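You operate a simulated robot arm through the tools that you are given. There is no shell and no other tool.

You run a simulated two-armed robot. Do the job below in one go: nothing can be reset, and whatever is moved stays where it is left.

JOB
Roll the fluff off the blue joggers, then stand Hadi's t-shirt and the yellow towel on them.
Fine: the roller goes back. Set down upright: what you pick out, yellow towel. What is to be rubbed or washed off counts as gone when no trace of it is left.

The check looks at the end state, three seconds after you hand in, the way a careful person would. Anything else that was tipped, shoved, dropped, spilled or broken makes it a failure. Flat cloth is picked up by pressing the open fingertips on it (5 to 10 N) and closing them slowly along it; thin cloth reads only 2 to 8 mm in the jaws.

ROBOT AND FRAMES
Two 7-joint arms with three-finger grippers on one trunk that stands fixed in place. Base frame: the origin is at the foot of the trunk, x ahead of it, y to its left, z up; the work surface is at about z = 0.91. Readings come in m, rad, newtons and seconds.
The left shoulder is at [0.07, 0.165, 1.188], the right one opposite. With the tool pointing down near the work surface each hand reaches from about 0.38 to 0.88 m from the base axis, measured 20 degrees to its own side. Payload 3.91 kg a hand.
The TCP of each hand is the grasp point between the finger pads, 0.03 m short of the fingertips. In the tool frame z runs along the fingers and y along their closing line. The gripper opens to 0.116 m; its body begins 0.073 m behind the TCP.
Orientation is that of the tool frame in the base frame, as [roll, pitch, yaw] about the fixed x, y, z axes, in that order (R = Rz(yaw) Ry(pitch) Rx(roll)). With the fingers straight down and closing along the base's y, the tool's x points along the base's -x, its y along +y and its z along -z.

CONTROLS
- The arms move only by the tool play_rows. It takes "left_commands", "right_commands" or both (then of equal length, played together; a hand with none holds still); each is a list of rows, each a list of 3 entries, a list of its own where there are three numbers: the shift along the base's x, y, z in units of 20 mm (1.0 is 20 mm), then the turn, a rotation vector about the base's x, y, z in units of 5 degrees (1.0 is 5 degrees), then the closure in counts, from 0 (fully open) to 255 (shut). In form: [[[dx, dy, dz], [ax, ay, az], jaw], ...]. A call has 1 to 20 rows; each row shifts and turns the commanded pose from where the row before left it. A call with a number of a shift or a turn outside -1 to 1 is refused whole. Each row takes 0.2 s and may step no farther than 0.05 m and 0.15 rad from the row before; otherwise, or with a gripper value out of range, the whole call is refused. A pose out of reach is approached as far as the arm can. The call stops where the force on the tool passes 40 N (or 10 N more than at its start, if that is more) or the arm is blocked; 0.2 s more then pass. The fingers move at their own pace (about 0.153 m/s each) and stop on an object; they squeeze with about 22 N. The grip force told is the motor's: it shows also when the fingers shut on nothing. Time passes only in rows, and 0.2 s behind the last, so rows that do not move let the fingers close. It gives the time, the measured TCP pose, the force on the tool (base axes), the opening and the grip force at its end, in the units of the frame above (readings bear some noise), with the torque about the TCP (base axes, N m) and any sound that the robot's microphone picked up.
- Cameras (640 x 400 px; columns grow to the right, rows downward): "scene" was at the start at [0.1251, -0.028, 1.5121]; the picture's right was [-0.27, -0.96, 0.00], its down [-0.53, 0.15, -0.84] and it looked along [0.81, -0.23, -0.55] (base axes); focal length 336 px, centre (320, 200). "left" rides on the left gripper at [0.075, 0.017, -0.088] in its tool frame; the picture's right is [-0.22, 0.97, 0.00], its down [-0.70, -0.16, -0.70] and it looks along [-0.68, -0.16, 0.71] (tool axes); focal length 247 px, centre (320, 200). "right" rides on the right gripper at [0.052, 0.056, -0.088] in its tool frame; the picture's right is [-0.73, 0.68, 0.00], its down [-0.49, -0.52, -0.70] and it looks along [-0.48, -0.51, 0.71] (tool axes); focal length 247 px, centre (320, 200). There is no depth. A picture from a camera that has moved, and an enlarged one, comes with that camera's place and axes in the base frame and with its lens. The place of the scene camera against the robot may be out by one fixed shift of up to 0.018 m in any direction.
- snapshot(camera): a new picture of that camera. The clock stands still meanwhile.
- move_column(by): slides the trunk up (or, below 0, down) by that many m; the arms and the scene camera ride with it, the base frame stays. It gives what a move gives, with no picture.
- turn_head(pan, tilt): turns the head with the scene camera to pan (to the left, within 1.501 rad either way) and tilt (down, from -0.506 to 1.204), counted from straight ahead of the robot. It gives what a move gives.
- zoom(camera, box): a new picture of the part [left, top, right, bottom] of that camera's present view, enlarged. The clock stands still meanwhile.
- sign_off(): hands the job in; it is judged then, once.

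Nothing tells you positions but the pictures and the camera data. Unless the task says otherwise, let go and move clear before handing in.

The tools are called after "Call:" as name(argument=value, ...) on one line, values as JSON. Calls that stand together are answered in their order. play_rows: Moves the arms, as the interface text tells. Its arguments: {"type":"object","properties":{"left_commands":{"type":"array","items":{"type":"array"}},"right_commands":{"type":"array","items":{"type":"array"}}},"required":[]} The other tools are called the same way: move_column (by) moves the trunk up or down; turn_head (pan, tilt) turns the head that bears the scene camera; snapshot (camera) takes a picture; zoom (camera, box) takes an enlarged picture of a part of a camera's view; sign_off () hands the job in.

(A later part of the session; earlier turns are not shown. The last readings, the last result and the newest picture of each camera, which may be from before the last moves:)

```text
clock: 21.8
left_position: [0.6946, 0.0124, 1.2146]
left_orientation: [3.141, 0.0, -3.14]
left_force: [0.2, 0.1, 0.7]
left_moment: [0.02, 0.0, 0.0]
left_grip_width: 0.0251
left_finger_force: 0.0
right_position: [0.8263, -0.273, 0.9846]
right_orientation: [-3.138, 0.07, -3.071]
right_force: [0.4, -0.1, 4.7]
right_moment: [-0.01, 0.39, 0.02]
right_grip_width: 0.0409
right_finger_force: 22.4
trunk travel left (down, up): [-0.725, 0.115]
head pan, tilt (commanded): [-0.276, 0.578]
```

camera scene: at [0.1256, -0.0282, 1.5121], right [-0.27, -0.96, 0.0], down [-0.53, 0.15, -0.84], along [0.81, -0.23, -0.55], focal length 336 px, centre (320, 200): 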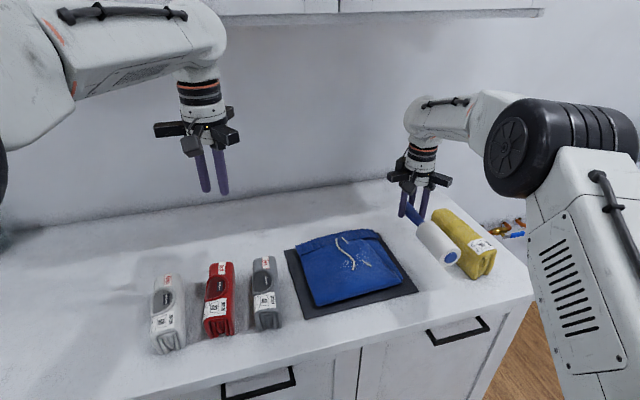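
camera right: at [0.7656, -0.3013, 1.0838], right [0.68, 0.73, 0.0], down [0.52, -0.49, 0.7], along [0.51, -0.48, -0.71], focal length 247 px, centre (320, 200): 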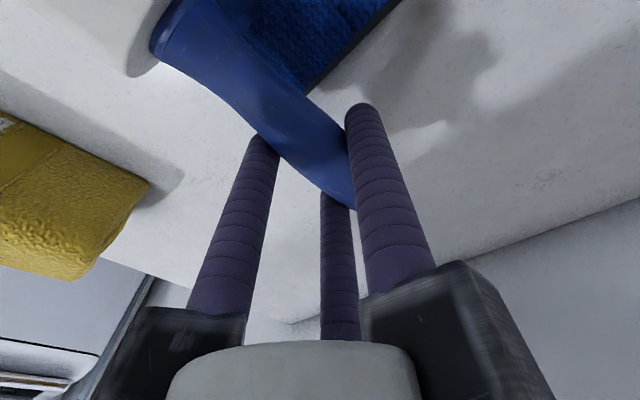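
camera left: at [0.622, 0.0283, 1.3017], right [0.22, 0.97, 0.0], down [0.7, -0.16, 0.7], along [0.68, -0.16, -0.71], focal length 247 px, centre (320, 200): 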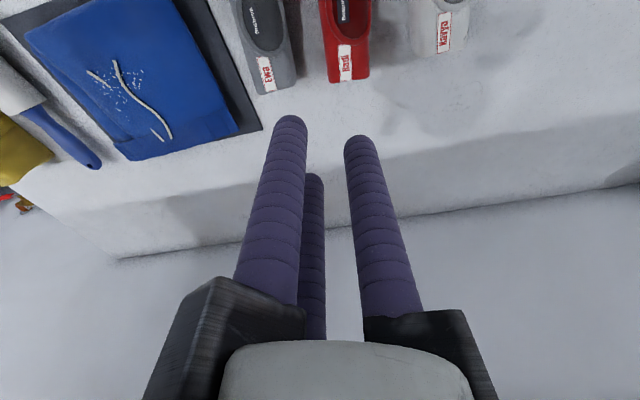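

Call:
play_rows(right_commands=[[[0, 0.2, 0], [0, 0, 0], 255], [[0, 0.2, 0], [0, 0, 0], 255], [[0, 0.2, 0], [0, 0, 0], 255], [[0, 0.2, 0], [0, 0, 0], 255]])

Call:
zoom(camera="left", box=[0, 0, 270, 180])

Call:
zoom(camera="scene", box=[310, 200, 430, 300])

```text
clock: 22.8
left_position: [0.6941, 0.0108, 1.2141]
left_orientation: [3.141, 0.0, -3.141]
left_force: [0.0, 0.2, -0.1]
left_moment: [0.03, -0.02, -0.01]
left_grip_width: 0.025
left_finger_force: 0.2
right_position: [0.8261, -0.257, 0.9847]
right_orientation: [-3.138, 0.072, -3.071]
right_force: [-1.7, -4.4, 9.9]
right_moment: [-0.15, 0.86, 0.42]
right_grip_width: 0.0408
right_finger_force: 21.9
trunk travel left (down, up): [-0.725, 0.115]
head pan, tilt (commanded): [-0.276, 0.578]
```

```text
2.22 times, centred on (135, 90) of left
camera zoom: at [0.6208, 0.0281, 1.3023], right [0.22, 0.97, 0.0], down [0.7, -0.16, 0.7], along [0.68, -0.16, -0.71], focal length 549 px, centre (731, 444)
```

zoom: 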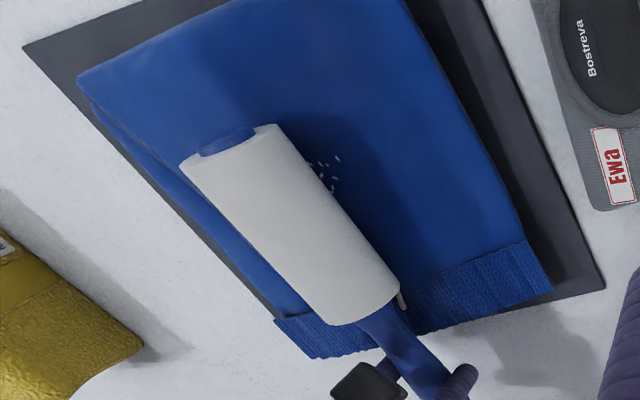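

```text
4.00 times, centred on (370, 250) of scene
camera zoom: at [0.1237, -0.0282, 1.5123], right [-0.27, -0.96, 0.0], down [-0.53, 0.15, -0.84], along [0.81, -0.23, -0.55], focal length 1342 px, centre (120, 0)
```

zoom: 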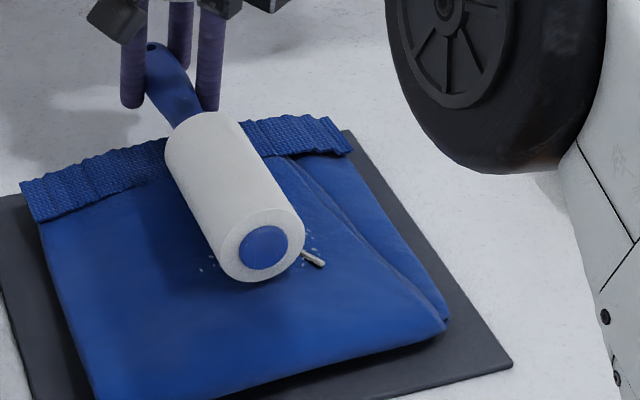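

Call:
play_rows(right_commands=[[[0, 0, 0.06], [0, 0, 0], 255], [[0, 0.25, 0], [0, 0, 0], 255], [[0, 0.25, 0], [0, 0, 0], 255], [[0, 0.25, 0], [0, 0, 0], 255], [[0, 0.25, 0], [0, 0, 0], 255]])

Call:
zoom(camera="left", box=[0, 0, 270, 180])

Call:
zoom(camera="scene", box=[310, 200, 430, 300])

```text
clock: 24.0
left_position: [0.6958, 0.0114, 1.2133]
left_orientation: [-3.141, 0.001, 3.141]
left_force: [0.5, 0.5, -0.9]
left_moment: [0.03, 0.02, 0.01]
left_grip_width: 0.025
left_finger_force: 0.0
right_position: [0.8283, -0.236, 0.9831]
right_orientation: [-3.138, 0.069, -3.073]
right_force: [0.4, -0.9, 0.6]
right_moment: [0.02, -0.01, 0.03]
right_grip_width: 0.0409
right_finger_force: 21.9
trunk travel left (down, up): [-0.725, 0.115]
head pan, tilt (commanded): [-0.276, 0.578]
```

```text
2.22 times, centred on (135, 90) of left
camera zoom: at [0.622, 0.0287, 1.3017], right [0.22, 0.97, 0.0], down [0.7, -0.16, 0.7], along [0.68, -0.16, -0.71], focal length 549 px, centre (731, 444)
```

zoom: 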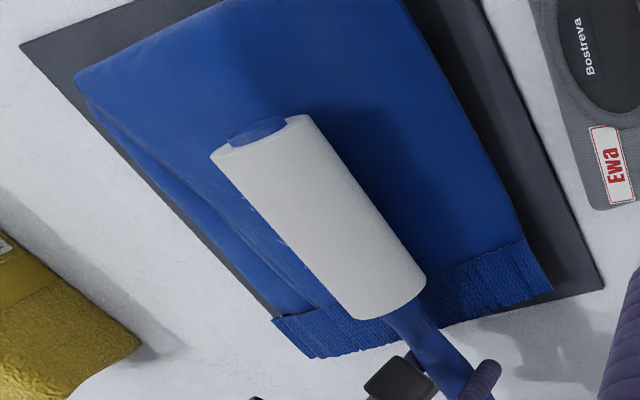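

```text
4.00 times, centred on (370, 250) of scene
camera zoom: at [0.1251, -0.0277, 1.5121], right [-0.27, -0.96, 0.0], down [-0.53, 0.15, -0.84], along [0.81, -0.23, -0.55], focal length 1342 px, centre (120, 0)
```

zoom: 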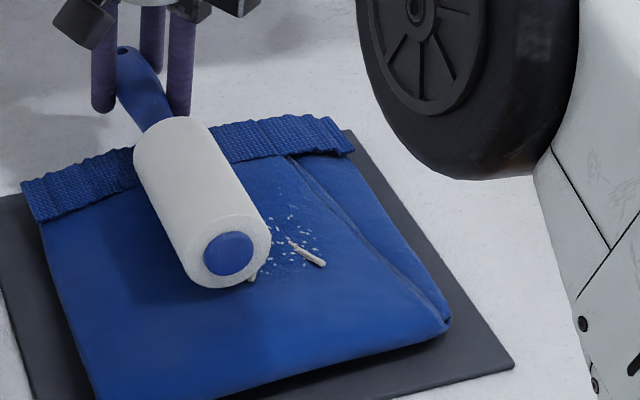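

Specks to the right still show, so I lift to see what has changed before the next pass.

Call:
play_rows(right_commands=[[[0, 0.5, 0.6], [0, 0, 0], 255], [[0, 0.8, 0.6], [0, 0, 0], 255], [[0, 0.9, 0.4], [0, 0, 0], 255], [[0, 0, 0], [0, 0, 0], 255]])

Call:
zoom(camera="scene", box=[310, 225, 400, 285])

Call:
zoom(camera="left", box=[0, 0, 270, 180])

```text
clock: 25.0
left_position: [0.6957, 0.0109, 1.2128]
left_orientation: [-3.141, -0.001, -3.142]
left_force: [0.6, -0.5, -0.9]
left_moment: [0.02, 0.02, 0.0]
left_grip_width: 0.0252
left_finger_force: 0.2
right_position: [0.8261, -0.1914, 1.0176]
right_orientation: [-3.139, 0.071, -3.071]
right_force: [0.4, -0.7, -2.0]
right_moment: [-0.02, -0.12, -0.01]
right_grip_width: 0.0409
right_finger_force: 22.1
trunk travel left (down, up): [-0.725, 0.115]
head pan, tilt (commanded): [-0.276, 0.578]
```

```text
6.67 times, centred on (355, 255) of scene
camera zoom: at [0.1253, -0.0285, 1.5121], right [-0.27, -0.96, 0.0], down [-0.53, 0.15, -0.84], along [0.81, -0.23, -0.55], focal length 2238 px, centre (87, -167)
```

zoom: 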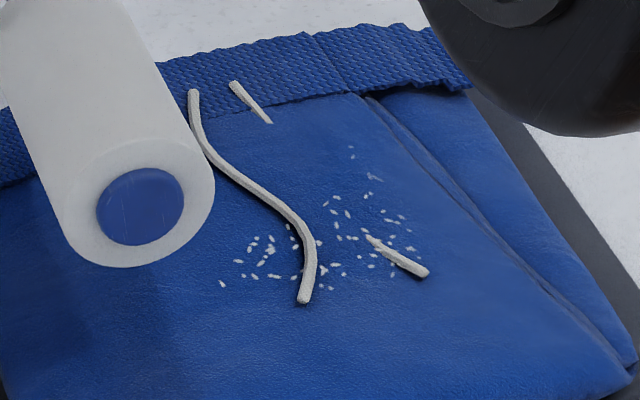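

```text
2.22 times, centred on (135, 90) of left
camera zoom: at [0.6222, 0.0279, 1.3016], right [0.22, 0.97, 0.0], down [0.7, -0.16, 0.7], along [0.68, -0.16, -0.71], focal length 549 px, centre (731, 444)
```

zoom: 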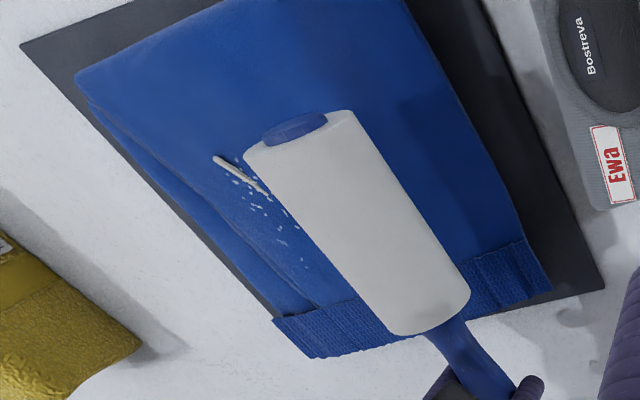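

Call:
zoom(camera="scene", box=[336, 240, 376, 268])

```text
14.29 times, centred on (356, 254) of scene
camera zoom: at [0.1253, -0.0285, 1.5121], right [-0.27, -0.96, 0.0], down [-0.53, 0.15, -0.84], along [0.81, -0.23, -0.55], focal length 4795 px, centre (-194, -571)
```

zoom: 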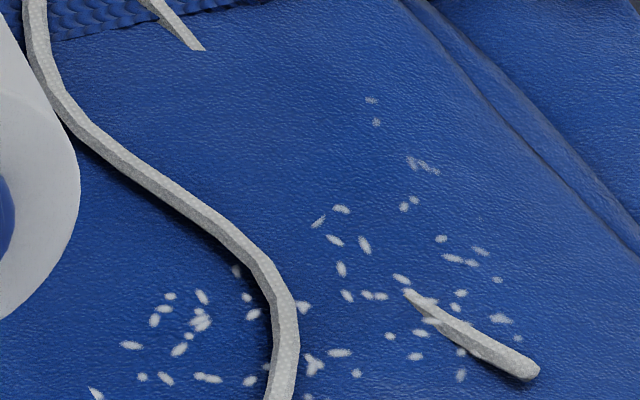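

The specks nearest the waistband/right have partly faded, so the roller does work, but contact was concentrated toward the handle end. I'll shift 14 mm nearer and tilt the cap end down a bit more, then roll right-ward.

Call:
play_rows(right_commands=[[[-0.35, 0, 0], [0, -0.2, 0], 255], [[-0.35, 0, 0], [0, -0.2, 0], 255], [[0, 0, -0.6], [0, 0, 0], 255], [[0, 0, -0.5], [0, 0, 0], 255], [[0, 0, -0.1], [0, 0, 0], 255], [[0, 0, 0], [0, 0, 0], 255]])

Call:
zoom(camera="left", box=[0, 0, 270, 180])

Call:
zoom(camera="scene", box=[290, 180, 430, 290])

```text
clock: 26.4
left_position: [0.6958, 0.0116, 1.214]
left_orientation: [3.141, -0.001, 3.14]
left_force: [-0.4, 0.7, 0.3]
left_moment: [0.02, 0.04, 0.03]
left_grip_width: 0.025
left_finger_force: 0.0
right_position: [0.8118, -0.193, 0.9911]
right_orientation: [-3.136, 0.107, -3.073]
right_force: [0.3, -0.5, -1.4]
right_moment: [-0.02, -0.07, -0.01]
right_grip_width: 0.0408
right_finger_force: 21.8
trunk travel left (down, up): [-0.725, 0.115]
head pan, tilt (commanded): [-0.276, 0.578]
```

```text
2.22 times, centred on (135, 90) of left
camera zoom: at [0.6225, 0.0284, 1.3014], right [0.22, 0.97, 0.0], down [0.7, -0.16, 0.7], along [0.68, -0.16, -0.71], focal length 549 px, centre (731, 444)
```

zoom: 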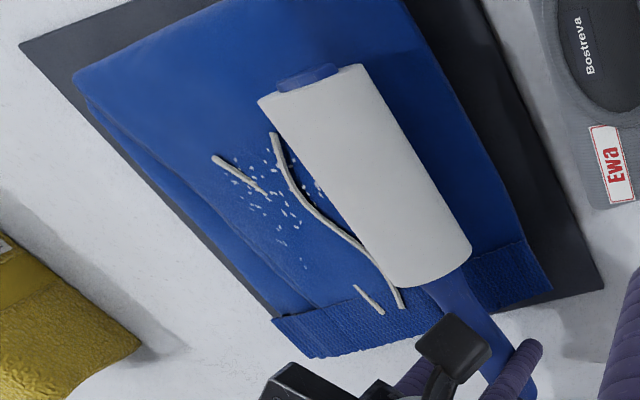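

```text
3.64 times, centred on (360, 235) of scene
camera zoom: at [0.1257, -0.028, 1.5121], right [-0.27, -0.96, 0.0], down [-0.53, 0.15, -0.84], along [0.81, -0.23, -0.55], focal length 1220 px, centre (174, 73)
```

zoom: 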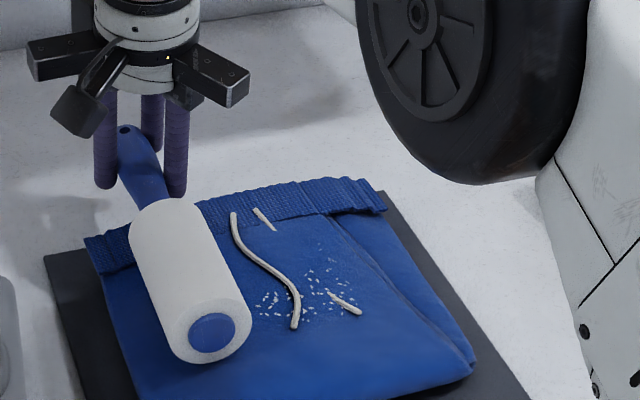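

Call:
play_rows(right_commands=[[[0, 0, -0.1], [0, 0, 0], 255], [[0, 0, 0], [0, 0, 0], 255]])

```text
clock: 27.0
left_position: [0.6959, 0.0115, 1.2124]
left_orientation: [3.141, 0.001, -3.14]
left_force: [-0.1, 0.0, -0.1]
left_moment: [-0.02, 0.01, 0.05]
left_grip_width: 0.0255
left_finger_force: 0.1
right_position: [0.8121, -0.1927, 0.9875]
right_orientation: [-3.135, 0.103, -3.073]
right_force: [-0.7, -0.8, -1.4]
right_moment: [-0.02, -0.13, 0.03]
right_grip_width: 0.0406
right_finger_force: 21.7
trunk travel left (down, up): [-0.725, 0.115]
head pan, tilt (commanded): [-0.276, 0.578]
```

Call:
play_rows(right_commands=[[[0, 0, -0.1], [0, 0, 0], 255], [[0, 0, 0], [0, 0, 0], 255]])

```text
clock: 27.6
left_position: [0.6953, 0.0117, 1.2134]
left_orientation: [-3.141, 0.002, -3.141]
left_force: [0.0, 0.2, -0.9]
left_moment: [-0.02, 0.0, 0.01]
left_grip_width: 0.0253
left_finger_force: 0.0
right_position: [0.8124, -0.1925, 0.9872]
right_orientation: [-3.136, 0.104, -3.073]
right_force: [0.0, 0.2, -0.8]
right_moment: [0.02, -0.1, -0.02]
right_grip_width: 0.041
right_finger_force: 21.9
trunk travel left (down, up): [-0.725, 0.115]
head pan, tilt (commanded): [-0.276, 0.578]
```

Call:
play_rows(right_commands=[[[0, 0, -0.08], [0, 0, 0], 255], [[0, 0, 0], [0, 0, 0], 255]])

```text
clock: 28.2
left_position: [0.6957, 0.0114, 1.2137]
left_orientation: [3.141, 0.0, 3.141]
left_force: [0.3, 0.0, -0.3]
left_moment: [0.02, 0.02, 0.01]
left_grip_width: 0.0247
left_finger_force: 0.0
right_position: [0.813, -0.1928, 0.986]
right_orientation: [-3.135, 0.106, -3.072]
right_force: [-0.1, -0.4, 2.4]
right_moment: [-0.04, 0.13, 0.04]
right_grip_width: 0.0408
right_finger_force: 21.6
trunk travel left (down, up): [-0.725, 0.115]
head pan, tilt (commanded): [-0.276, 0.578]
```

Contact is still at the handle-side end of the head; I tilt 3° more (raising to compensate).

Call:
play_rows(right_commands=[[[0, 0, 0.25], [0, 0, 0], 255], [[0, 0, 0], [0, -0.6, 0], 255], [[0, 0, 0], [0, 0, 0], 255]])

Call:
zoom(camera="scene", box=[310, 200, 390, 290])

Call:
snapshot(camera="right")

```text
clock: 29.0
left_position: [0.6964, 0.0113, 1.213]
left_orientation: [-3.142, 0.0, 3.141]
left_force: [-0.4, -0.7, -0.1]
left_moment: [-0.02, 0.0, -0.01]
left_grip_width: 0.0248
left_finger_force: 0.0
right_position: [0.8122, -0.1926, 0.9923]
right_orientation: [-3.131, 0.158, -3.071]
right_force: [-1.2, -0.4, 2.8]
right_moment: [0.02, 0.77, -0.05]
right_grip_width: 0.041
right_finger_force: 21.8
trunk travel left (down, up): [-0.725, 0.115]
head pan, tilt (commanded): [-0.276, 0.578]
```

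```text
4.44 times, centred on (350, 245) of scene
camera zoom: at [0.1249, -0.0278, 1.5122], right [-0.27, -0.96, 0.0], down [-0.53, 0.15, -0.84], along [0.81, -0.23, -0.55], focal length 1492 px, centre (187, 0)
```

zoom: 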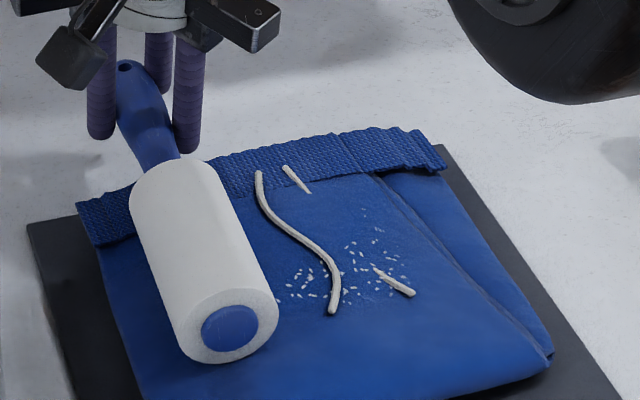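

```text
taken
camera right: at [0.7425, -0.1402, 1.0716], right [0.67, 0.73, 0.11], down [0.41, -0.49, 0.77], along [0.62, -0.48, -0.63], focal length 247 px, centre (320, 200)
```

right: 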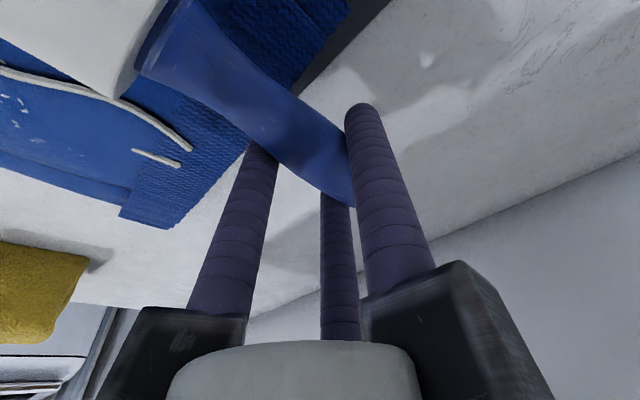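

Call:
play_rows(right_commands=[[[0, 0, 0], [0, 0.3, 0], 255], [[0, 0, -0.15], [0, 0, 0], 255], [[0, 0, 0], [0, 0, 0], 255]])

```text
clock: 29.8
left_position: [0.6964, 0.0125, 1.2133]
left_orientation: [-3.14, 0.0, -3.141]
left_force: [0.8, 0.4, 0.1]
left_moment: [0.01, 0.0, 0.01]
left_grip_width: 0.0251
left_finger_force: 0.1
right_position: [0.8142, -0.192, 0.9879]
right_orientation: [-3.133, 0.131, -3.071]
right_force: [-0.1, -0.2, -1.5]
right_moment: [-0.03, -0.14, 0.02]
right_grip_width: 0.0406
right_finger_force: 22.2
trunk travel left (down, up): [-0.725, 0.115]
head pan, tilt (commanded): [-0.276, 0.578]
```

Call:
play_rows(right_commands=[[[0, 0, -0.06], [0, 0, 0], 255], [[0, 0, 0], [0, 0, 0], 255]])

```text
clock: 30.4
left_position: [0.6959, 0.0124, 1.2146]
left_orientation: [-3.141, 0.0, 3.141]
left_force: [0.5, 0.0, 0.1]
left_moment: [-0.01, -0.03, -0.01]
left_grip_width: 0.0251
left_finger_force: 0.0
right_position: [0.8123, -0.1925, 0.9899]
right_orientation: [-3.131, 0.133, -3.073]
right_force: [0.8, -0.3, 2.3]
right_moment: [0.05, 0.06, 0.02]
right_grip_width: 0.0408
right_finger_force: 22.3
trunk travel left (down, up): [-0.725, 0.115]
head pan, tilt (commanded): [-0.276, 0.578]
```

Call:
play_rows(right_commands=[[[0, 0, -0.04], [0, 0, 0], 255], [[0, 0, 0], [0, 0, 0], 255], [[0, 0, 0], [0, 0, 0], 255]])

Call:
play_rows(right_commands=[[[0, 0, 0], [0, 0, 0], 255]])

```text
clock: 31.2
left_position: [0.6937, 0.0117, 1.2146]
left_orientation: [-3.141, 0.001, 3.142]
left_force: [0.3, 0.3, -0.3]
left_moment: [0.06, -0.01, -0.01]
left_grip_width: 0.0252
left_finger_force: 0.0
right_position: [0.8115, -0.1922, 0.9871]
right_orientation: [-3.13, 0.134, -3.071]
right_force: [3.0, -2.6, 10.8]
right_moment: [-0.03, 0.77, 0.14]
right_grip_width: 0.0404
right_finger_force: 21.5
trunk travel left (down, up): [-0.725, 0.115]
head pan, tilt (commanded): [-0.276, 0.578]
```

```text
clock: 31.6
left_position: [0.6949, 0.0117, 1.2146]
left_orientation: [3.141, -0.001, -3.141]
left_force: [0.1, 0.3, 0.3]
left_moment: [0.03, 0.03, 0.0]
left_grip_width: 0.0251
left_finger_force: 0.0
right_position: [0.8118, -0.1922, 0.9868]
right_orientation: [-3.131, 0.132, -3.07]
right_force: [1.8, -0.5, 11.0]
right_moment: [0.01, 0.74, 0.11]
right_grip_width: 0.0407
right_finger_force: 21.9
trunk travel left (down, up): [-0.725, 0.115]
head pan, tilt (commanded): [-0.276, 0.578]
```

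Call:
play_rows(right_commands=[[[0, 0, 0.08], [0, -0.14, 0], 255], [[0, 0, 0], [0, 0, 0], 255]])

Call:
play_rows(right_commands=[[[0, 0, 0], [0, 0, 0], 255]])

```text
clock: 32.2
left_position: [0.6964, 0.0122, 1.2152]
left_orientation: [3.141, 0.001, -3.141]
left_force: [-0.1, 0.0, -0.1]
left_moment: [0.01, 0.01, -0.01]
left_grip_width: 0.0251
left_finger_force: 0.1
right_position: [0.8122, -0.1931, 0.9878]
right_orientation: [-3.131, 0.143, -3.069]
right_force: [-1.2, -0.2, 7.0]
right_moment: [0.0, 0.54, 0.02]
right_grip_width: 0.0408
right_finger_force: 22.2
trunk travel left (down, up): [-0.725, 0.115]
head pan, tilt (commanded): [-0.276, 0.578]
```

```text
clock: 32.6
left_position: [0.6955, 0.0117, 1.2134]
left_orientation: [3.141, -0.001, 3.141]
left_force: [0.0, -0.4, 0.5]
left_moment: [0.03, 0.0, -0.04]
left_grip_width: 0.025
left_finger_force: 0.0
right_position: [0.8121, -0.1916, 0.9874]
right_orientation: [-3.132, 0.142, -3.07]
right_force: [-1.5, 0.0, 4.3]
right_moment: [0.02, 0.37, 0.01]
right_grip_width: 0.0408
right_finger_force: 21.6
trunk travel left (down, up): [-0.725, 0.115]
head pan, tilt (commanded): [-0.276, 0.578]
```

The grip lets the handle pivot a little, so the right approach is touching with the cap end first and pressing until the whole head conforms. I raise, tilt 2° more, and lower again.

Call:
play_rows(right_commands=[[[0, 0, 0.35], [0, 0, 0], 255], [[0, 0, 0], [0, -0.4, 0], 255], [[0, 0, 0], [0, 0, 0], 255]])

Call:
play_rows(right_commands=[[[0, 0, -0.1], [0, 0, 0], 255], [[0, 0, 0], [0, 0, 0], 255]])

```text
clock: 33.4
left_position: [0.6963, 0.0114, 1.2139]
left_orientation: [3.14, 0.0, -3.141]
left_force: [0.4, -0.5, -0.5]
left_moment: [0.02, -0.01, -0.01]
left_grip_width: 0.0251
left_finger_force: 0.0
right_position: [0.8136, -0.1924, 0.9942]
right_orientation: [-3.129, 0.178, -3.07]
right_force: [-0.1, -0.7, -0.1]
right_moment: [-0.01, -0.15, -0.02]
right_grip_width: 0.0408
right_finger_force: 22.5
trunk travel left (down, up): [-0.725, 0.115]
head pan, tilt (commanded): [-0.276, 0.578]
```

```text
clock: 34.0
left_position: [0.6954, 0.0116, 1.2139]
left_orientation: [3.141, 0.0, 3.14]
left_force: [0.0, -0.3, -0.5]
left_moment: [0.0, 0.04, 0.02]
left_grip_width: 0.0252
left_finger_force: 0.0
right_position: [0.8126, -0.1927, 0.9948]
right_orientation: [-3.127, 0.178, -3.07]
right_force: [1.6, -0.5, 2.3]
right_moment: [0.01, 0.56, 0.05]
right_grip_width: 0.0409
right_finger_force: 21.8
trunk travel left (down, up): [-0.725, 0.115]
head pan, tilt (commanded): [-0.276, 0.578]
```

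Call:
play_rows(right_commands=[[[0, 0, -0.08], [0, 0, 0], 255], [[0, 0, -0.08], [0, 0, 0], 255], [[0, 0, 0], [0, 0, 0], 255]])

```text
clock: 34.8
left_position: [0.6955, 0.0115, 1.2133]
left_orientation: [-3.141, 0.001, 3.141]
left_force: [-0.5, 0.4, 0.6]
left_moment: [-0.05, 0.01, 0.03]
left_grip_width: 0.0251
left_finger_force: 0.1
right_position: [0.8133, -0.1934, 0.9891]
right_orientation: [-3.13, 0.178, -3.071]
right_force: [2.1, -0.6, 1.9]
right_moment: [-0.02, 0.56, 0.15]
right_grip_width: 0.0407
right_finger_force: 21.7
trunk travel left (down, up): [-0.725, 0.115]
head pan, tilt (commanded): [-0.276, 0.578]
```

Call:
play_rows(right_commands=[[[0, 0, -0.08], [0, 0, 0], 255], [[0, 0, 0], [0, 0, 0], 255]])

Call:
play_rows(right_commands=[[[0, 0, -0.08], [0, 0, 0], 255], [[0, 0, 0], [0, 0, 0], 255]])

```text
clock: 35.4
left_position: [0.696, 0.011, 1.2149]
left_orientation: [-3.141, 0.001, 3.141]
left_force: [-0.2, 0.4, 0.6]
left_moment: [0.02, 0.03, -0.01]
left_grip_width: 0.0254
left_finger_force: 0.0
right_position: [0.8118, -0.1935, 0.989]
right_orientation: [-3.129, 0.18, -3.071]
right_force: [2.5, -0.8, 5.7]
right_moment: [-0.02, 0.4, 0.09]
right_grip_width: 0.0408
right_finger_force: 21.8
trunk travel left (down, up): [-0.725, 0.115]
head pan, tilt (commanded): [-0.276, 0.578]
```

```text
clock: 36.0
left_position: [0.6955, 0.012, 1.2137]
left_orientation: [3.14, 0.0, 3.141]
left_force: [-0.6, -0.3, 0.2]
left_moment: [0.0, -0.01, 0.03]
left_grip_width: 0.025
left_finger_force: 0.1
right_position: [0.813, -0.1913, 0.9874]
right_orientation: [-3.129, 0.181, -3.069]
right_force: [3.8, -1.4, 12.4]
right_moment: [-0.04, 0.79, 0.1]
right_grip_width: 0.0408
right_finger_force: 21.7
trunk travel left (down, up): [-0.725, 0.115]
head pan, tilt (commanded): [-0.276, 0.578]
```

Now the whole head conforms (force rises with both ends in contact). I ease off slightly and roll to the right across the fluff.

Call:
play_rows(right_commands=[[[0, 0, 0.03], [0, 0, 0], 255], [[0, -0.25, 0], [0, 0, 0], 255], [[0, -0.25, 0], [0, 0, 0], 255], [[0, -0.25, 0], [0, 0, 0], 255], [[0, -0.25, 0], [0, 0, 0], 255], [[0, -0.25, 0], [0, 0, 0], 255]])

Call:
zoom(camera="scene", box=[310, 200, 400, 290])

```text
clock: 37.4
left_position: [0.6964, 0.0121, 1.2136]
left_orientation: [3.141, 0.002, 3.14]
left_force: [-0.4, 0.8, 0.6]
left_moment: [-0.01, 0.01, 0.01]
left_grip_width: 0.025
left_finger_force: 0.1
right_position: [0.8116, -0.2194, 0.9863]
right_orientation: [-3.127, 0.177, -3.068]
right_force: [-1.0, 2.4, 4.2]
right_moment: [0.07, 0.26, -0.11]
right_grip_width: 0.0406
right_finger_force: 22.2
trunk travel left (down, up): [-0.725, 0.115]
head pan, tilt (commanded): [-0.276, 0.578]
```

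```text
4.44 times, centred on (355, 245) of scene
camera zoom: at [0.1246, -0.0277, 1.5121], right [-0.27, -0.96, 0.0], down [-0.53, 0.15, -0.84], along [0.81, -0.23, -0.55], focal length 1492 px, centre (164, 0)
```

zoom: 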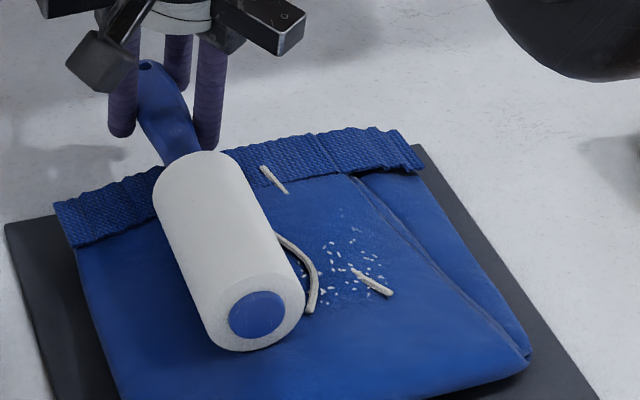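

Call:
play_rows(right_commands=[[[0, -0.25, -0.02], [0, 0, 0], 255], [[0, -0.25, 0], [0, 0, 0], 255], [[0, -0.25, 0], [0, 0, 0], 255], [[0, -0.25, 0], [0, 0, 0], 255], [[0, -0.25, 0], [0, 0, 0], 255], [[0, -0.25, 0], [0, 0, 0], 255]])

Call:
zoom(camera="scene", box=[310, 200, 400, 290])

```text
clock: 38.8
left_position: [0.6959, 0.0122, 1.2139]
left_orientation: [3.141, 0.001, 3.141]
left_force: [0.7, 0.1, 0.6]
left_moment: [0.02, 0.02, -0.01]
left_grip_width: 0.0252
left_finger_force: 0.0
right_position: [0.8129, -0.2466, 0.9869]
right_orientation: [-3.128, 0.178, -3.069]
right_force: [-1.0, 1.2, 2.0]
right_moment: [0.1, 0.1, -0.16]
right_grip_width: 0.0404
right_finger_force: 21.8
trunk travel left (down, up): [-0.725, 0.115]
head pan, tilt (commanded): [-0.276, 0.578]
```

```text
4.44 times, centred on (355, 245) of scene
camera zoom: at [0.1248, -0.0277, 1.5121], right [-0.27, -0.96, 0.0], down [-0.53, 0.15, -0.84], along [0.81, -0.23, -0.55], focal length 1492 px, centre (164, 0)
```

zoom: 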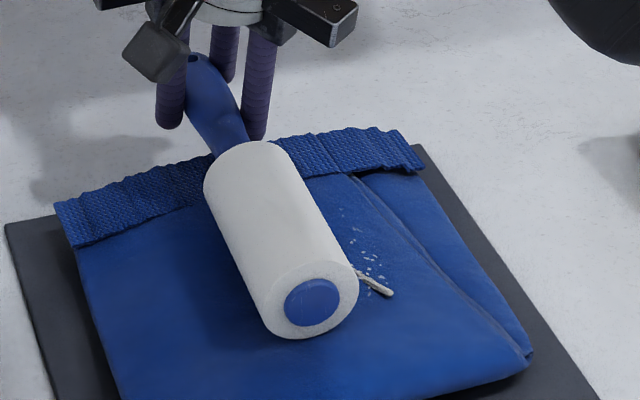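

Call:
play_rows(right_commands=[[[0, -0.25, -0.03], [0, 0, 0], 255], [[0, -0.25, 0], [0, 0, 0], 255], [[0, -0.25, 0], [0, 0, 0], 255], [[0, -0.25, 0], [0, 0, 0], 255], [[0, -0.25, 0], [0, 0, 0], 255], [[0, -0.25, 0], [0, 0, 0], 255]])

Call:
zoom(camera="scene", box=[310, 200, 400, 290])

```text
clock: 40.2
left_position: [0.6958, 0.0127, 1.2136]
left_orientation: [3.141, -0.001, -3.14]
left_force: [0.3, -0.6, 0.0]
left_moment: [0.0, 0.03, -0.01]
left_grip_width: 0.0251
left_finger_force: 0.0
right_position: [0.8122, -0.2773, 0.9865]
right_orientation: [-3.129, 0.176, -3.07]
right_force: [0.1, 3.0, 4.9]
right_moment: [0.13, 0.32, -0.27]
right_grip_width: 0.0406
right_finger_force: 22.3
trunk travel left (down, up): [-0.725, 0.115]
head pan, tilt (commanded): [-0.276, 0.578]
```

```text
4.44 times, centred on (355, 245) of scene
camera zoom: at [0.1245, -0.0274, 1.5122], right [-0.27, -0.96, 0.0], down [-0.53, 0.15, -0.84], along [0.81, -0.23, -0.55], focal length 1492 px, centre (164, 0)
```

zoom: 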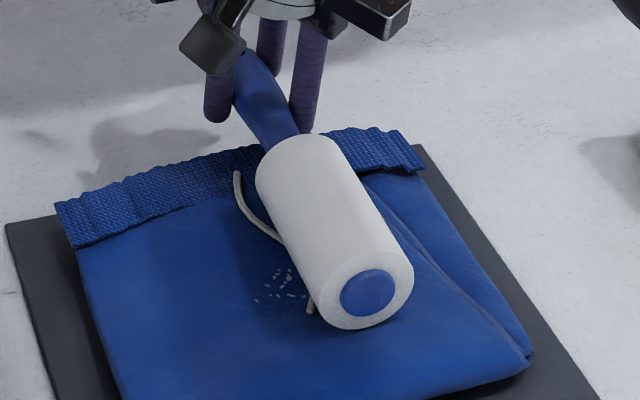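

Call:
play_rows(right_commands=[[[0, -0.25, 0], [0, 0, 0], 255], [[0, -0.25, 0], [0, 0, 0], 255], [[0, -0.25, 0], [0, 0, 0], 255], [[0, -0.25, 0], [0, 0, 0], 255], [[0, -0.25, 0], [0, 0, 0], 255], [[0, -0.25, 0], [0, 0, 0], 255]])

Call:
zoom(camera="scene", box=[310, 200, 400, 290])

Call:
zoom(camera="scene", box=[336, 240, 376, 268])

```text
clock: 41.6
left_position: [0.6957, 0.0116, 1.2131]
left_orientation: [3.141, -0.001, 3.141]
left_force: [-0.7, -0.4, 0.2]
left_moment: [0.03, 0.0, 0.01]
left_grip_width: 0.0249
left_finger_force: 0.0
right_position: [0.813, -0.3066, 0.9876]
right_orientation: [-3.129, 0.178, -3.07]
right_force: [-0.2, 1.4, 1.4]
right_moment: [0.04, 0.1, -0.07]
right_grip_width: 0.0409
right_finger_force: 22.0
trunk travel left (down, up): [-0.725, 0.115]
head pan, tilt (commanded): [-0.276, 0.578]
```

```text
4.44 times, centred on (355, 245) of scene
camera zoom: at [0.1249, -0.0278, 1.5121], right [-0.27, -0.96, 0.0], down [-0.53, 0.15, -0.84], along [0.81, -0.23, -0.55], focal length 1492 px, centre (164, 0)
```

zoom: 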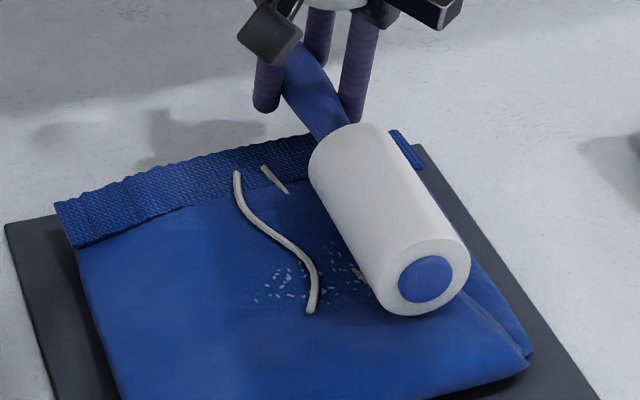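

```text
14.29 times, centred on (356, 254) of scene
camera zoom: at [0.1249, -0.0278, 1.5121], right [-0.27, -0.96, 0.0], down [-0.53, 0.15, -0.84], along [0.81, -0.23, -0.55], focal length 4795 px, centre (-194, -571)
```

zoom: 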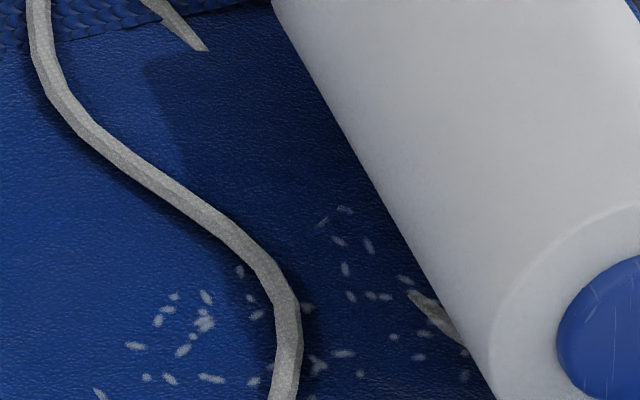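

The specks are visibly fading with each pass. I continue with longer strokes, slightly firmer: back to the left.

Call:
play_rows(right_commands=[[[0, 0, -0.03], [0, 0, 0], 255], [[0, 0.25, 0], [0, 0, 0], 255], [[0, 0.25, 0], [0, 0, 0], 255], [[0, 0.25, 0], [0, 0, 0], 255], [[0, 0.25, 0], [0, 0, 0], 255], [[0, 0.25, 0], [0, 0, 0], 255], [[0, 0.25, 0], [0, 0, 0], 255], [[0, 0.25, 0], [0, 0, 0], 255], [[0, 0.25, 0], [0, 0, 0], 255], [[0, 0.25, 0], [0, 0, 0], 255], [[0, 0.25, 0], [0, 0, 0], 255]])

Call:
zoom(camera="scene", box=[310, 200, 400, 290])

```text
clock: 44.0
left_position: [0.6964, 0.0116, 1.2135]
left_orientation: [3.141, 0.0, 3.141]
left_force: [0.6, 1.2, -0.2]
left_moment: [-0.01, 0.01, -0.02]
left_grip_width: 0.0251
left_finger_force: 0.1
right_position: [0.8139, -0.2583, 0.9869]
right_orientation: [-3.128, 0.179, -3.069]
right_force: [-1.6, -0.6, 1.1]
right_moment: [-0.04, 0.12, 0.1]
right_grip_width: 0.0405
right_finger_force: 21.6
trunk travel left (down, up): [-0.725, 0.115]
head pan, tilt (commanded): [-0.276, 0.578]
```

```text
4.44 times, centred on (355, 245) of scene
camera zoom: at [0.1251, -0.0278, 1.5121], right [-0.27, -0.96, 0.0], down [-0.53, 0.15, -0.84], along [0.81, -0.23, -0.55], focal length 1492 px, centre (164, 0)
```

zoom: 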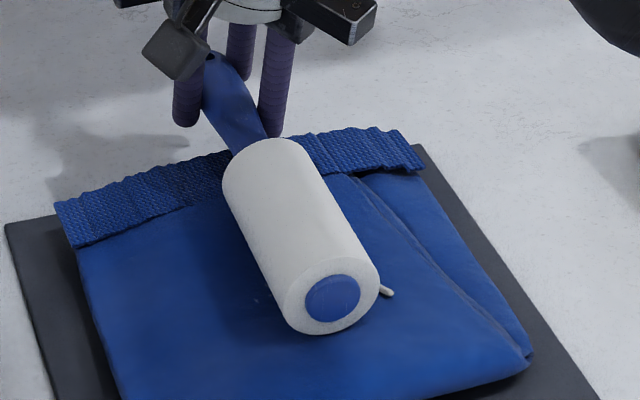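

The right side now looks clear. Continuing to the left.

Call:
play_rows(right_commands=[[[0, 0.1, -0.03], [0, 0, 0], 255], [[0, 0.25, 0], [0, 0, 0], 255], [[0, 0.25, 0], [0, 0, 0], 255], [[0, 0.25, 0], [0, 0, 0], 255], [[0, 0.25, 0], [0, 0, 0], 255], [[0, 0.25, 0], [0, 0, 0], 255], [[0, 0.25, 0], [0, 0, 0], 255], [[0, 0.25, 0], [0, 0, 0], 255], [[0, 0.25, 0], [0, 0, 0], 255], [[0, 0.25, 0], [0, 0, 0], 255], [[0, 0.25, 0], [0, 0, 0], 255]])

Call:
zoom(camera="scene", box=[310, 200, 400, 290])

Call:
zoom(camera="scene", box=[336, 240, 376, 268])

```text
clock: 46.4
left_position: [0.6949, 0.0126, 1.2143]
left_orientation: [-3.139, 0.0, -3.141]
left_force: [0.7, -0.6, -0.2]
left_moment: [-0.02, -0.01, 0.0]
left_grip_width: 0.025
left_finger_force: 0.1
right_position: [0.8128, -0.2058, 0.9872]
right_orientation: [-3.13, 0.178, -3.072]
right_force: [-0.5, -3.9, 6.5]
right_moment: [-0.09, 0.54, 0.25]
right_grip_width: 0.0408
right_finger_force: 22.0
trunk travel left (down, up): [-0.725, 0.115]
head pan, tilt (commanded): [-0.276, 0.578]
```

```text
4.44 times, centred on (355, 245) of scene
camera zoom: at [0.1243, -0.028, 1.5122], right [-0.27, -0.96, 0.0], down [-0.53, 0.15, -0.84], along [0.81, -0.23, -0.55], focal length 1492 px, centre (164, 0)
```

zoom: 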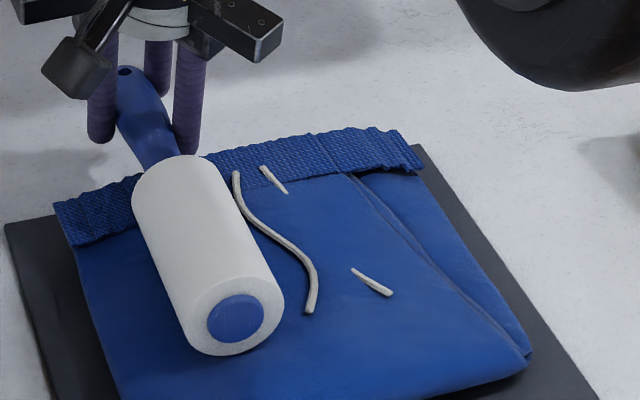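

```text
14.29 times, centred on (356, 254) of scene
camera zoom: at [0.1243, -0.028, 1.5122], right [-0.27, -0.96, 0.0], down [-0.53, 0.15, -0.84], along [0.81, -0.23, -0.55], focal length 4795 px, centre (-194, -571)
```

zoom: 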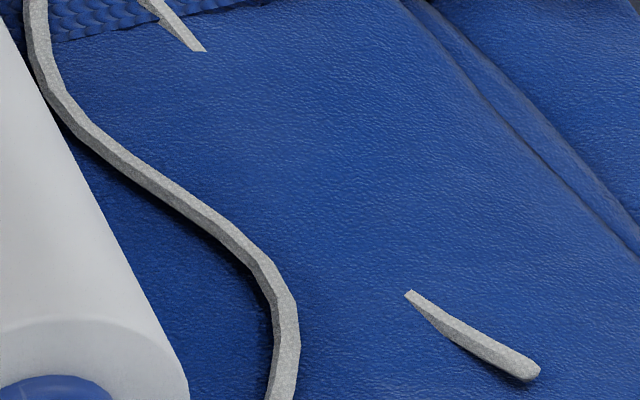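

The fluff appears gone. I lift the roller clear and inspect the whole surface.

Call:
play_rows(right_commands=[[[0, 0, 0.5], [0, 0, 0], 255], [[0, 0, 0.9], [0, 0, 0], 255], [[0, 0, 0.9], [0, 0, 0], 255], [[0, -0.9, 0.2], [0, 0.4, 0], 255], [[0, -0.95, 0], [0, 0.4, 0], 255], [[0, -0.95, 0], [0, 0.4, 0], 255], [[0, -0.95, 0], [0, 0.4, 0], 255], [[0, -0.95, 0], [0, 0.4, 0], 255], [[-0.3, -0.95, 0], [0, 0.04, 0], 255], [[-0.6, -0.95, 0], [0, 0, 0], 255], [[-0.6, -0.95, 0], [0, 0, 0], 255], [[-0.6, -0.95, 0], [0, 0, 0], 255], [[-0.6, -0.95, 0], [0, 0, 0], 255], [[0, -0.95, 0], [0, 0, 0], 255], [[0, 0, 0], [0, 0, 0], 255]])

Call:
snapshot(camera="scene")

Call:
zoom(camera="scene", box=[310, 225, 400, 285])

Call:
zoom(camera="left", box=[0, 0, 270, 180])

Call:
zoom(camera="scene", box=[370, 150, 490, 270])

```text
clock: 49.6
left_position: [0.6952, 0.0119, 1.2135]
left_orientation: [-3.141, 0.0, -3.141]
left_force: [0.3, 0.7, -0.3]
left_moment: [0.0, -0.02, 0.01]
left_grip_width: 0.0251
left_finger_force: 0.1
right_position: [0.7582, -0.4138, 1.0356]
right_orientation: [3.141, -0.003, -3.071]
right_force: [-0.2, 0.1, -1.8]
right_moment: [-0.01, -0.16, 0.01]
right_grip_width: 0.041
right_finger_force: 22.4
trunk travel left (down, up): [-0.725, 0.115]
head pan, tilt (commanded): [-0.276, 0.578]
```

```text
taken
camera scene: at [0.1253, -0.0276, 1.5121], right [-0.27, -0.96, 0.0], down [-0.53, 0.15, -0.84], along [0.81, -0.23, -0.55], focal length 336 px, centre (320, 200)
```

scene: 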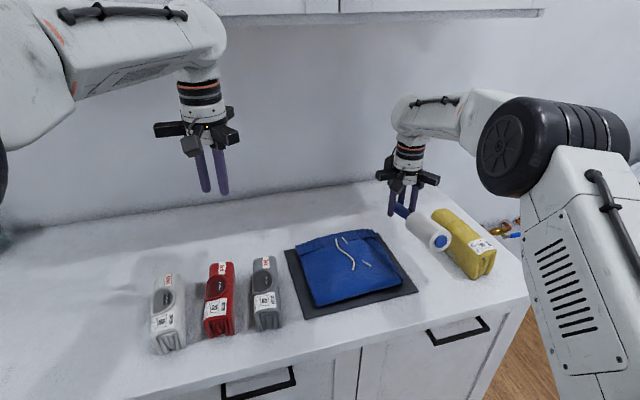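

```text
6.67 times, centred on (355, 255) of scene
camera zoom: at [0.1253, -0.0276, 1.5121], right [-0.27, -0.96, 0.0], down [-0.53, 0.15, -0.84], along [0.81, -0.23, -0.55], focal length 2238 px, centre (87, -167)
```

zoom: 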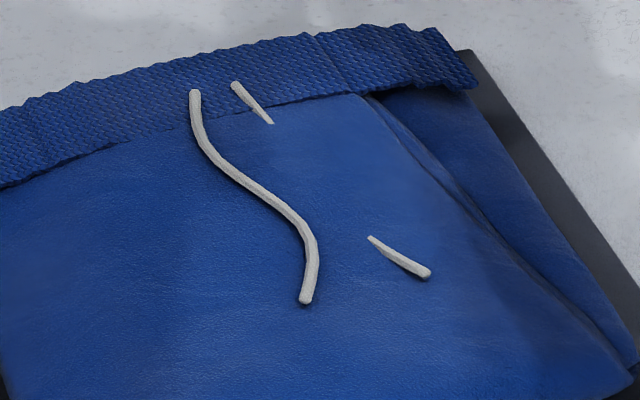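

```text
2.22 times, centred on (135, 90) of left
camera zoom: at [0.6222, 0.0287, 1.3016], right [0.22, 0.97, 0.0], down [0.7, -0.16, 0.7], along [0.68, -0.16, -0.71], focal length 549 px, centre (731, 444)
```

zoom: 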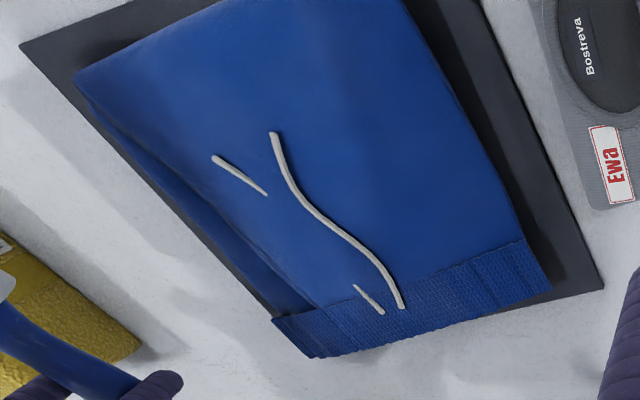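

```text
3.33 times, centred on (430, 210) of scene
camera zoom: at [0.1253, -0.0276, 1.5121], right [-0.27, -0.96, 0.0], down [-0.53, 0.15, -0.84], along [0.81, -0.23, -0.55], focal length 1119 px, centre (-47, 167)
```

zoom: 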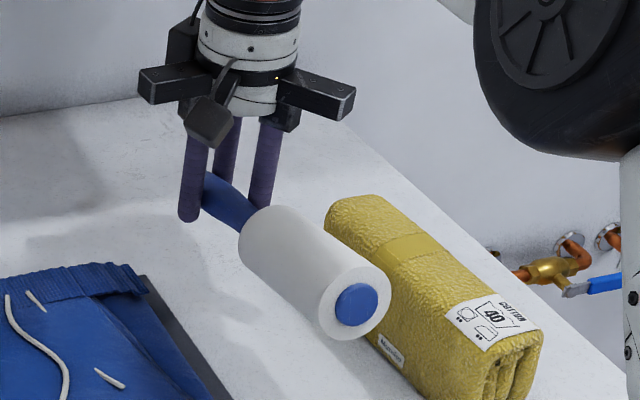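

All fluff is gone and the joggers haven't moved. Now I check how the roller sits in the grip (it pivoted a little) before returning it.

Call:
snapshot(camera="right")

Call:
turn_head(pan=-0.55, tilt=0.62)

Call:
snapshot(camera="scene")

```text
taken
camera right: at [0.7018, -0.3619, 1.125], right [0.68, 0.73, 0.0], down [0.52, -0.49, 0.7], along [0.51, -0.48, -0.71], focal length 247 px, centre (320, 200)
```

right: 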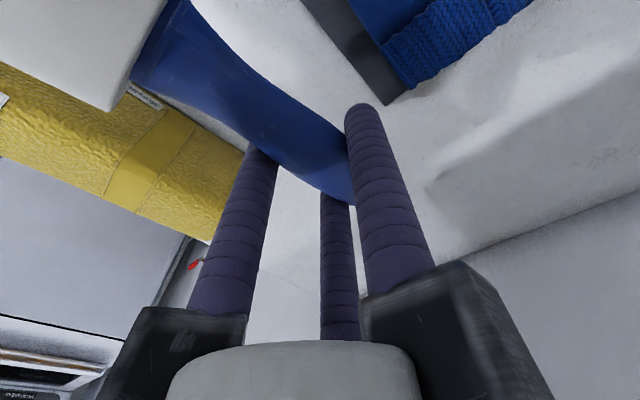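

```text
clock: 50.4
left_position: [0.6953, 0.0119, 1.2143]
left_orientation: [3.142, -0.001, -3.142]
left_force: [0.4, 0.3, -0.3]
left_moment: [0.01, -0.01, -0.01]
left_grip_width: 0.0252
left_finger_force: 0.1
right_position: [0.7592, -0.4147, 1.0347]
right_orientation: [-3.141, -0.001, -3.072]
right_force: [-0.3, 1.6, -1.5]
right_moment: [0.01, -0.13, 0.02]
right_grip_width: 0.0405
right_finger_force: 22.5
trunk travel left (down, up): [-0.725, 0.115]
head pan, tilt (commanded): [-0.55, 0.62]
```

```text
taken
camera scene: at [0.1145, -0.0498, 1.5084], right [-0.52, -0.85, 0.0], down [-0.5, 0.3, -0.81], along [0.69, -0.42, -0.58], focal length 336 px, centre (320, 200)
```

scene: 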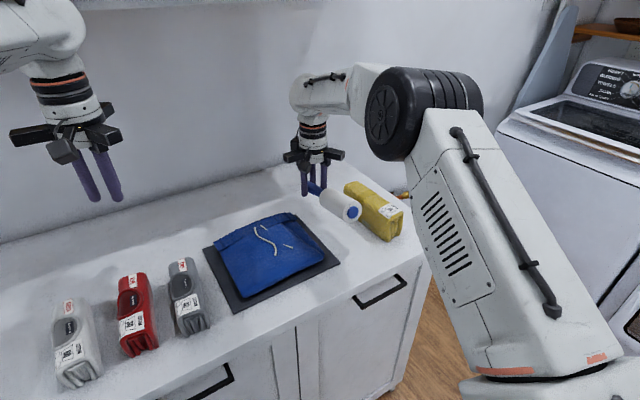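

Call:
zoom(camera="scene", box=[270, 120, 420, 250])

Call:
zoom(camera="right", box=[80, 0, 400, 210])

```text
3.08 times, centred on (345, 185) of scene
camera zoom: at [0.1145, -0.0498, 1.5084], right [-0.52, -0.85, 0.0], down [-0.5, 0.3, -0.81], along [0.69, -0.42, -0.58], focal length 1033 px, centre (243, 246)
```

zoom: 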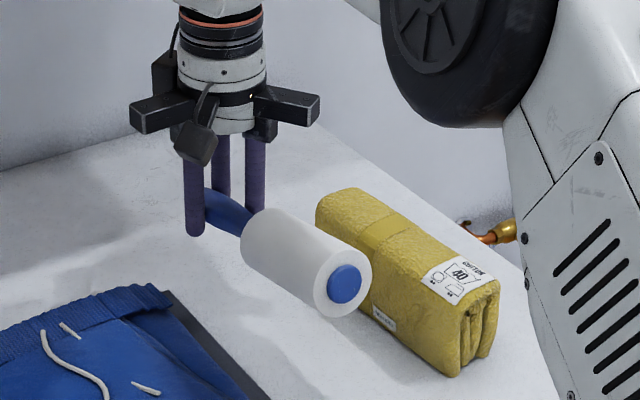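

```text
1.90 times, centred on (240, 105) of right
camera zoom: at [0.7019, -0.362, 1.1249], right [0.68, 0.73, 0.0], down [0.52, -0.49, 0.7], along [0.51, -0.48, -0.71], focal length 470 px, centre (472, 381)
```

zoom: 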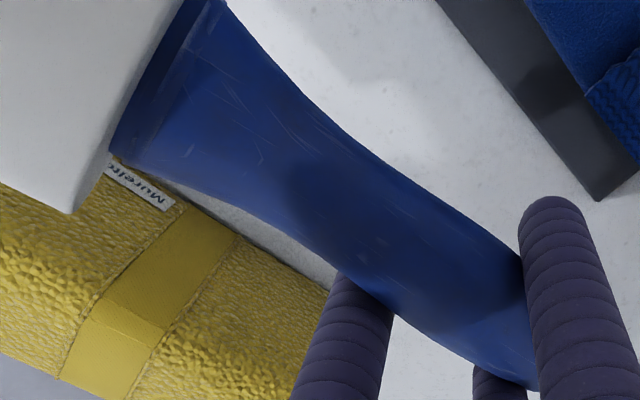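

The roller is pitched about 10° in the grip (it conformed to the flat cloth), so I'll lower it with the same 10° hand tilt, over its original spot.

Call:
play_rows(right_commands=[[[0, -0.3, 0], [0, -0.34, 0], 255], [[0, -0.3, 0], [0, -0.34, 0], 255], [[0, -0.3, 0], [0, -0.34, 0], 255], [[0, -0.3, 0], [0, -0.34, 0], 255], [[0, -0.1, -0.5], [0, -0.34, 0], 255], [[0, 0, -0.6], [0, -0.34, 0], 255], [[0, 0, -0.8], [0, 0, 0], 255], [[0, 0, -0.8], [0, 0, 0], 255], [[0, 0, -0.4], [0, 0, 0], 255], [[0, 0, 0], [0, 0, 0], 255]])

Call:
zoom(camera="scene", box=[270, 120, 420, 250])

Call:
snapshot(camera="right")

```text
clock: 52.6
left_position: [0.6959, 0.012, 1.2144]
left_orientation: [-3.141, -0.001, -3.141]
left_force: [-1.1, 0.6, -0.3]
left_moment: [-0.01, 0.04, -0.02]
left_grip_width: 0.025
left_finger_force: 0.0
right_position: [0.7582, -0.4389, 0.9741]
right_orientation: [-3.13, 0.177, -3.07]
right_force: [-0.2, 0.1, -0.9]
right_moment: [-0.02, -0.09, 0.01]
right_grip_width: 0.0411
right_finger_force: 22.1
trunk travel left (down, up): [-0.725, 0.115]
head pan, tilt (commanded): [-0.55, 0.62]
```

```text
3.08 times, centred on (345, 185) of scene
camera zoom: at [0.1144, -0.0498, 1.5084], right [-0.52, -0.85, 0.0], down [-0.5, 0.3, -0.81], along [0.69, -0.43, -0.58], focal length 1033 px, centre (243, 246)
```

zoom: 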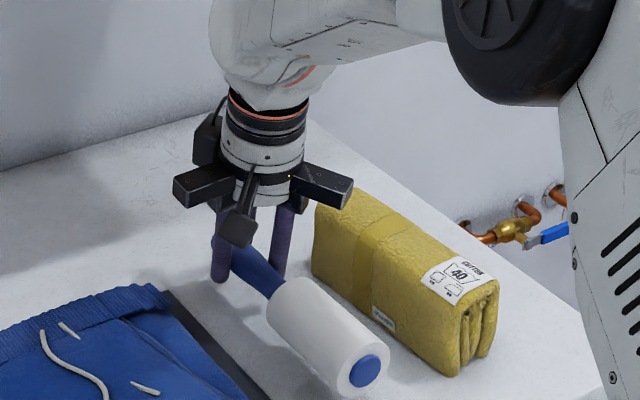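

```text
taken
camera right: at [0.6872, -0.3879, 1.0513], right [0.67, 0.73, 0.12], down [0.39, -0.49, 0.78], along [0.63, -0.48, -0.61], focal length 247 px, centre (320, 200)
```

right: 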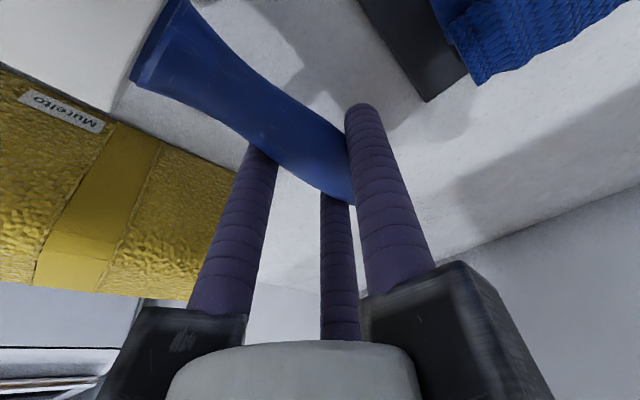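

Call:
play_rows(right_commands=[[[0, 0, -0.4], [0, 0, 0], 255], [[0, 0, -0.2], [0, 0, 0], 255], [[0, 0, -0.1], [0, 0, 0], 255], [[0, 0, 0], [0, 0, 0], 255]])

```text
clock: 53.6
left_position: [0.6959, 0.0123, 1.2134]
left_orientation: [3.141, 0.0, 3.141]
left_force: [-1.0, -0.8, 0.6]
left_moment: [0.02, 0.02, -0.01]
left_grip_width: 0.025
left_finger_force: 0.0
right_position: [0.7586, -0.4394, 0.9591]
right_orientation: [-3.13, 0.178, -3.069]
right_force: [0.3, -0.6, -1.9]
right_moment: [-0.03, -0.1, 0.01]
right_grip_width: 0.0405
right_finger_force: 22.2
trunk travel left (down, up): [-0.725, 0.115]
head pan, tilt (commanded): [-0.55, 0.62]
```

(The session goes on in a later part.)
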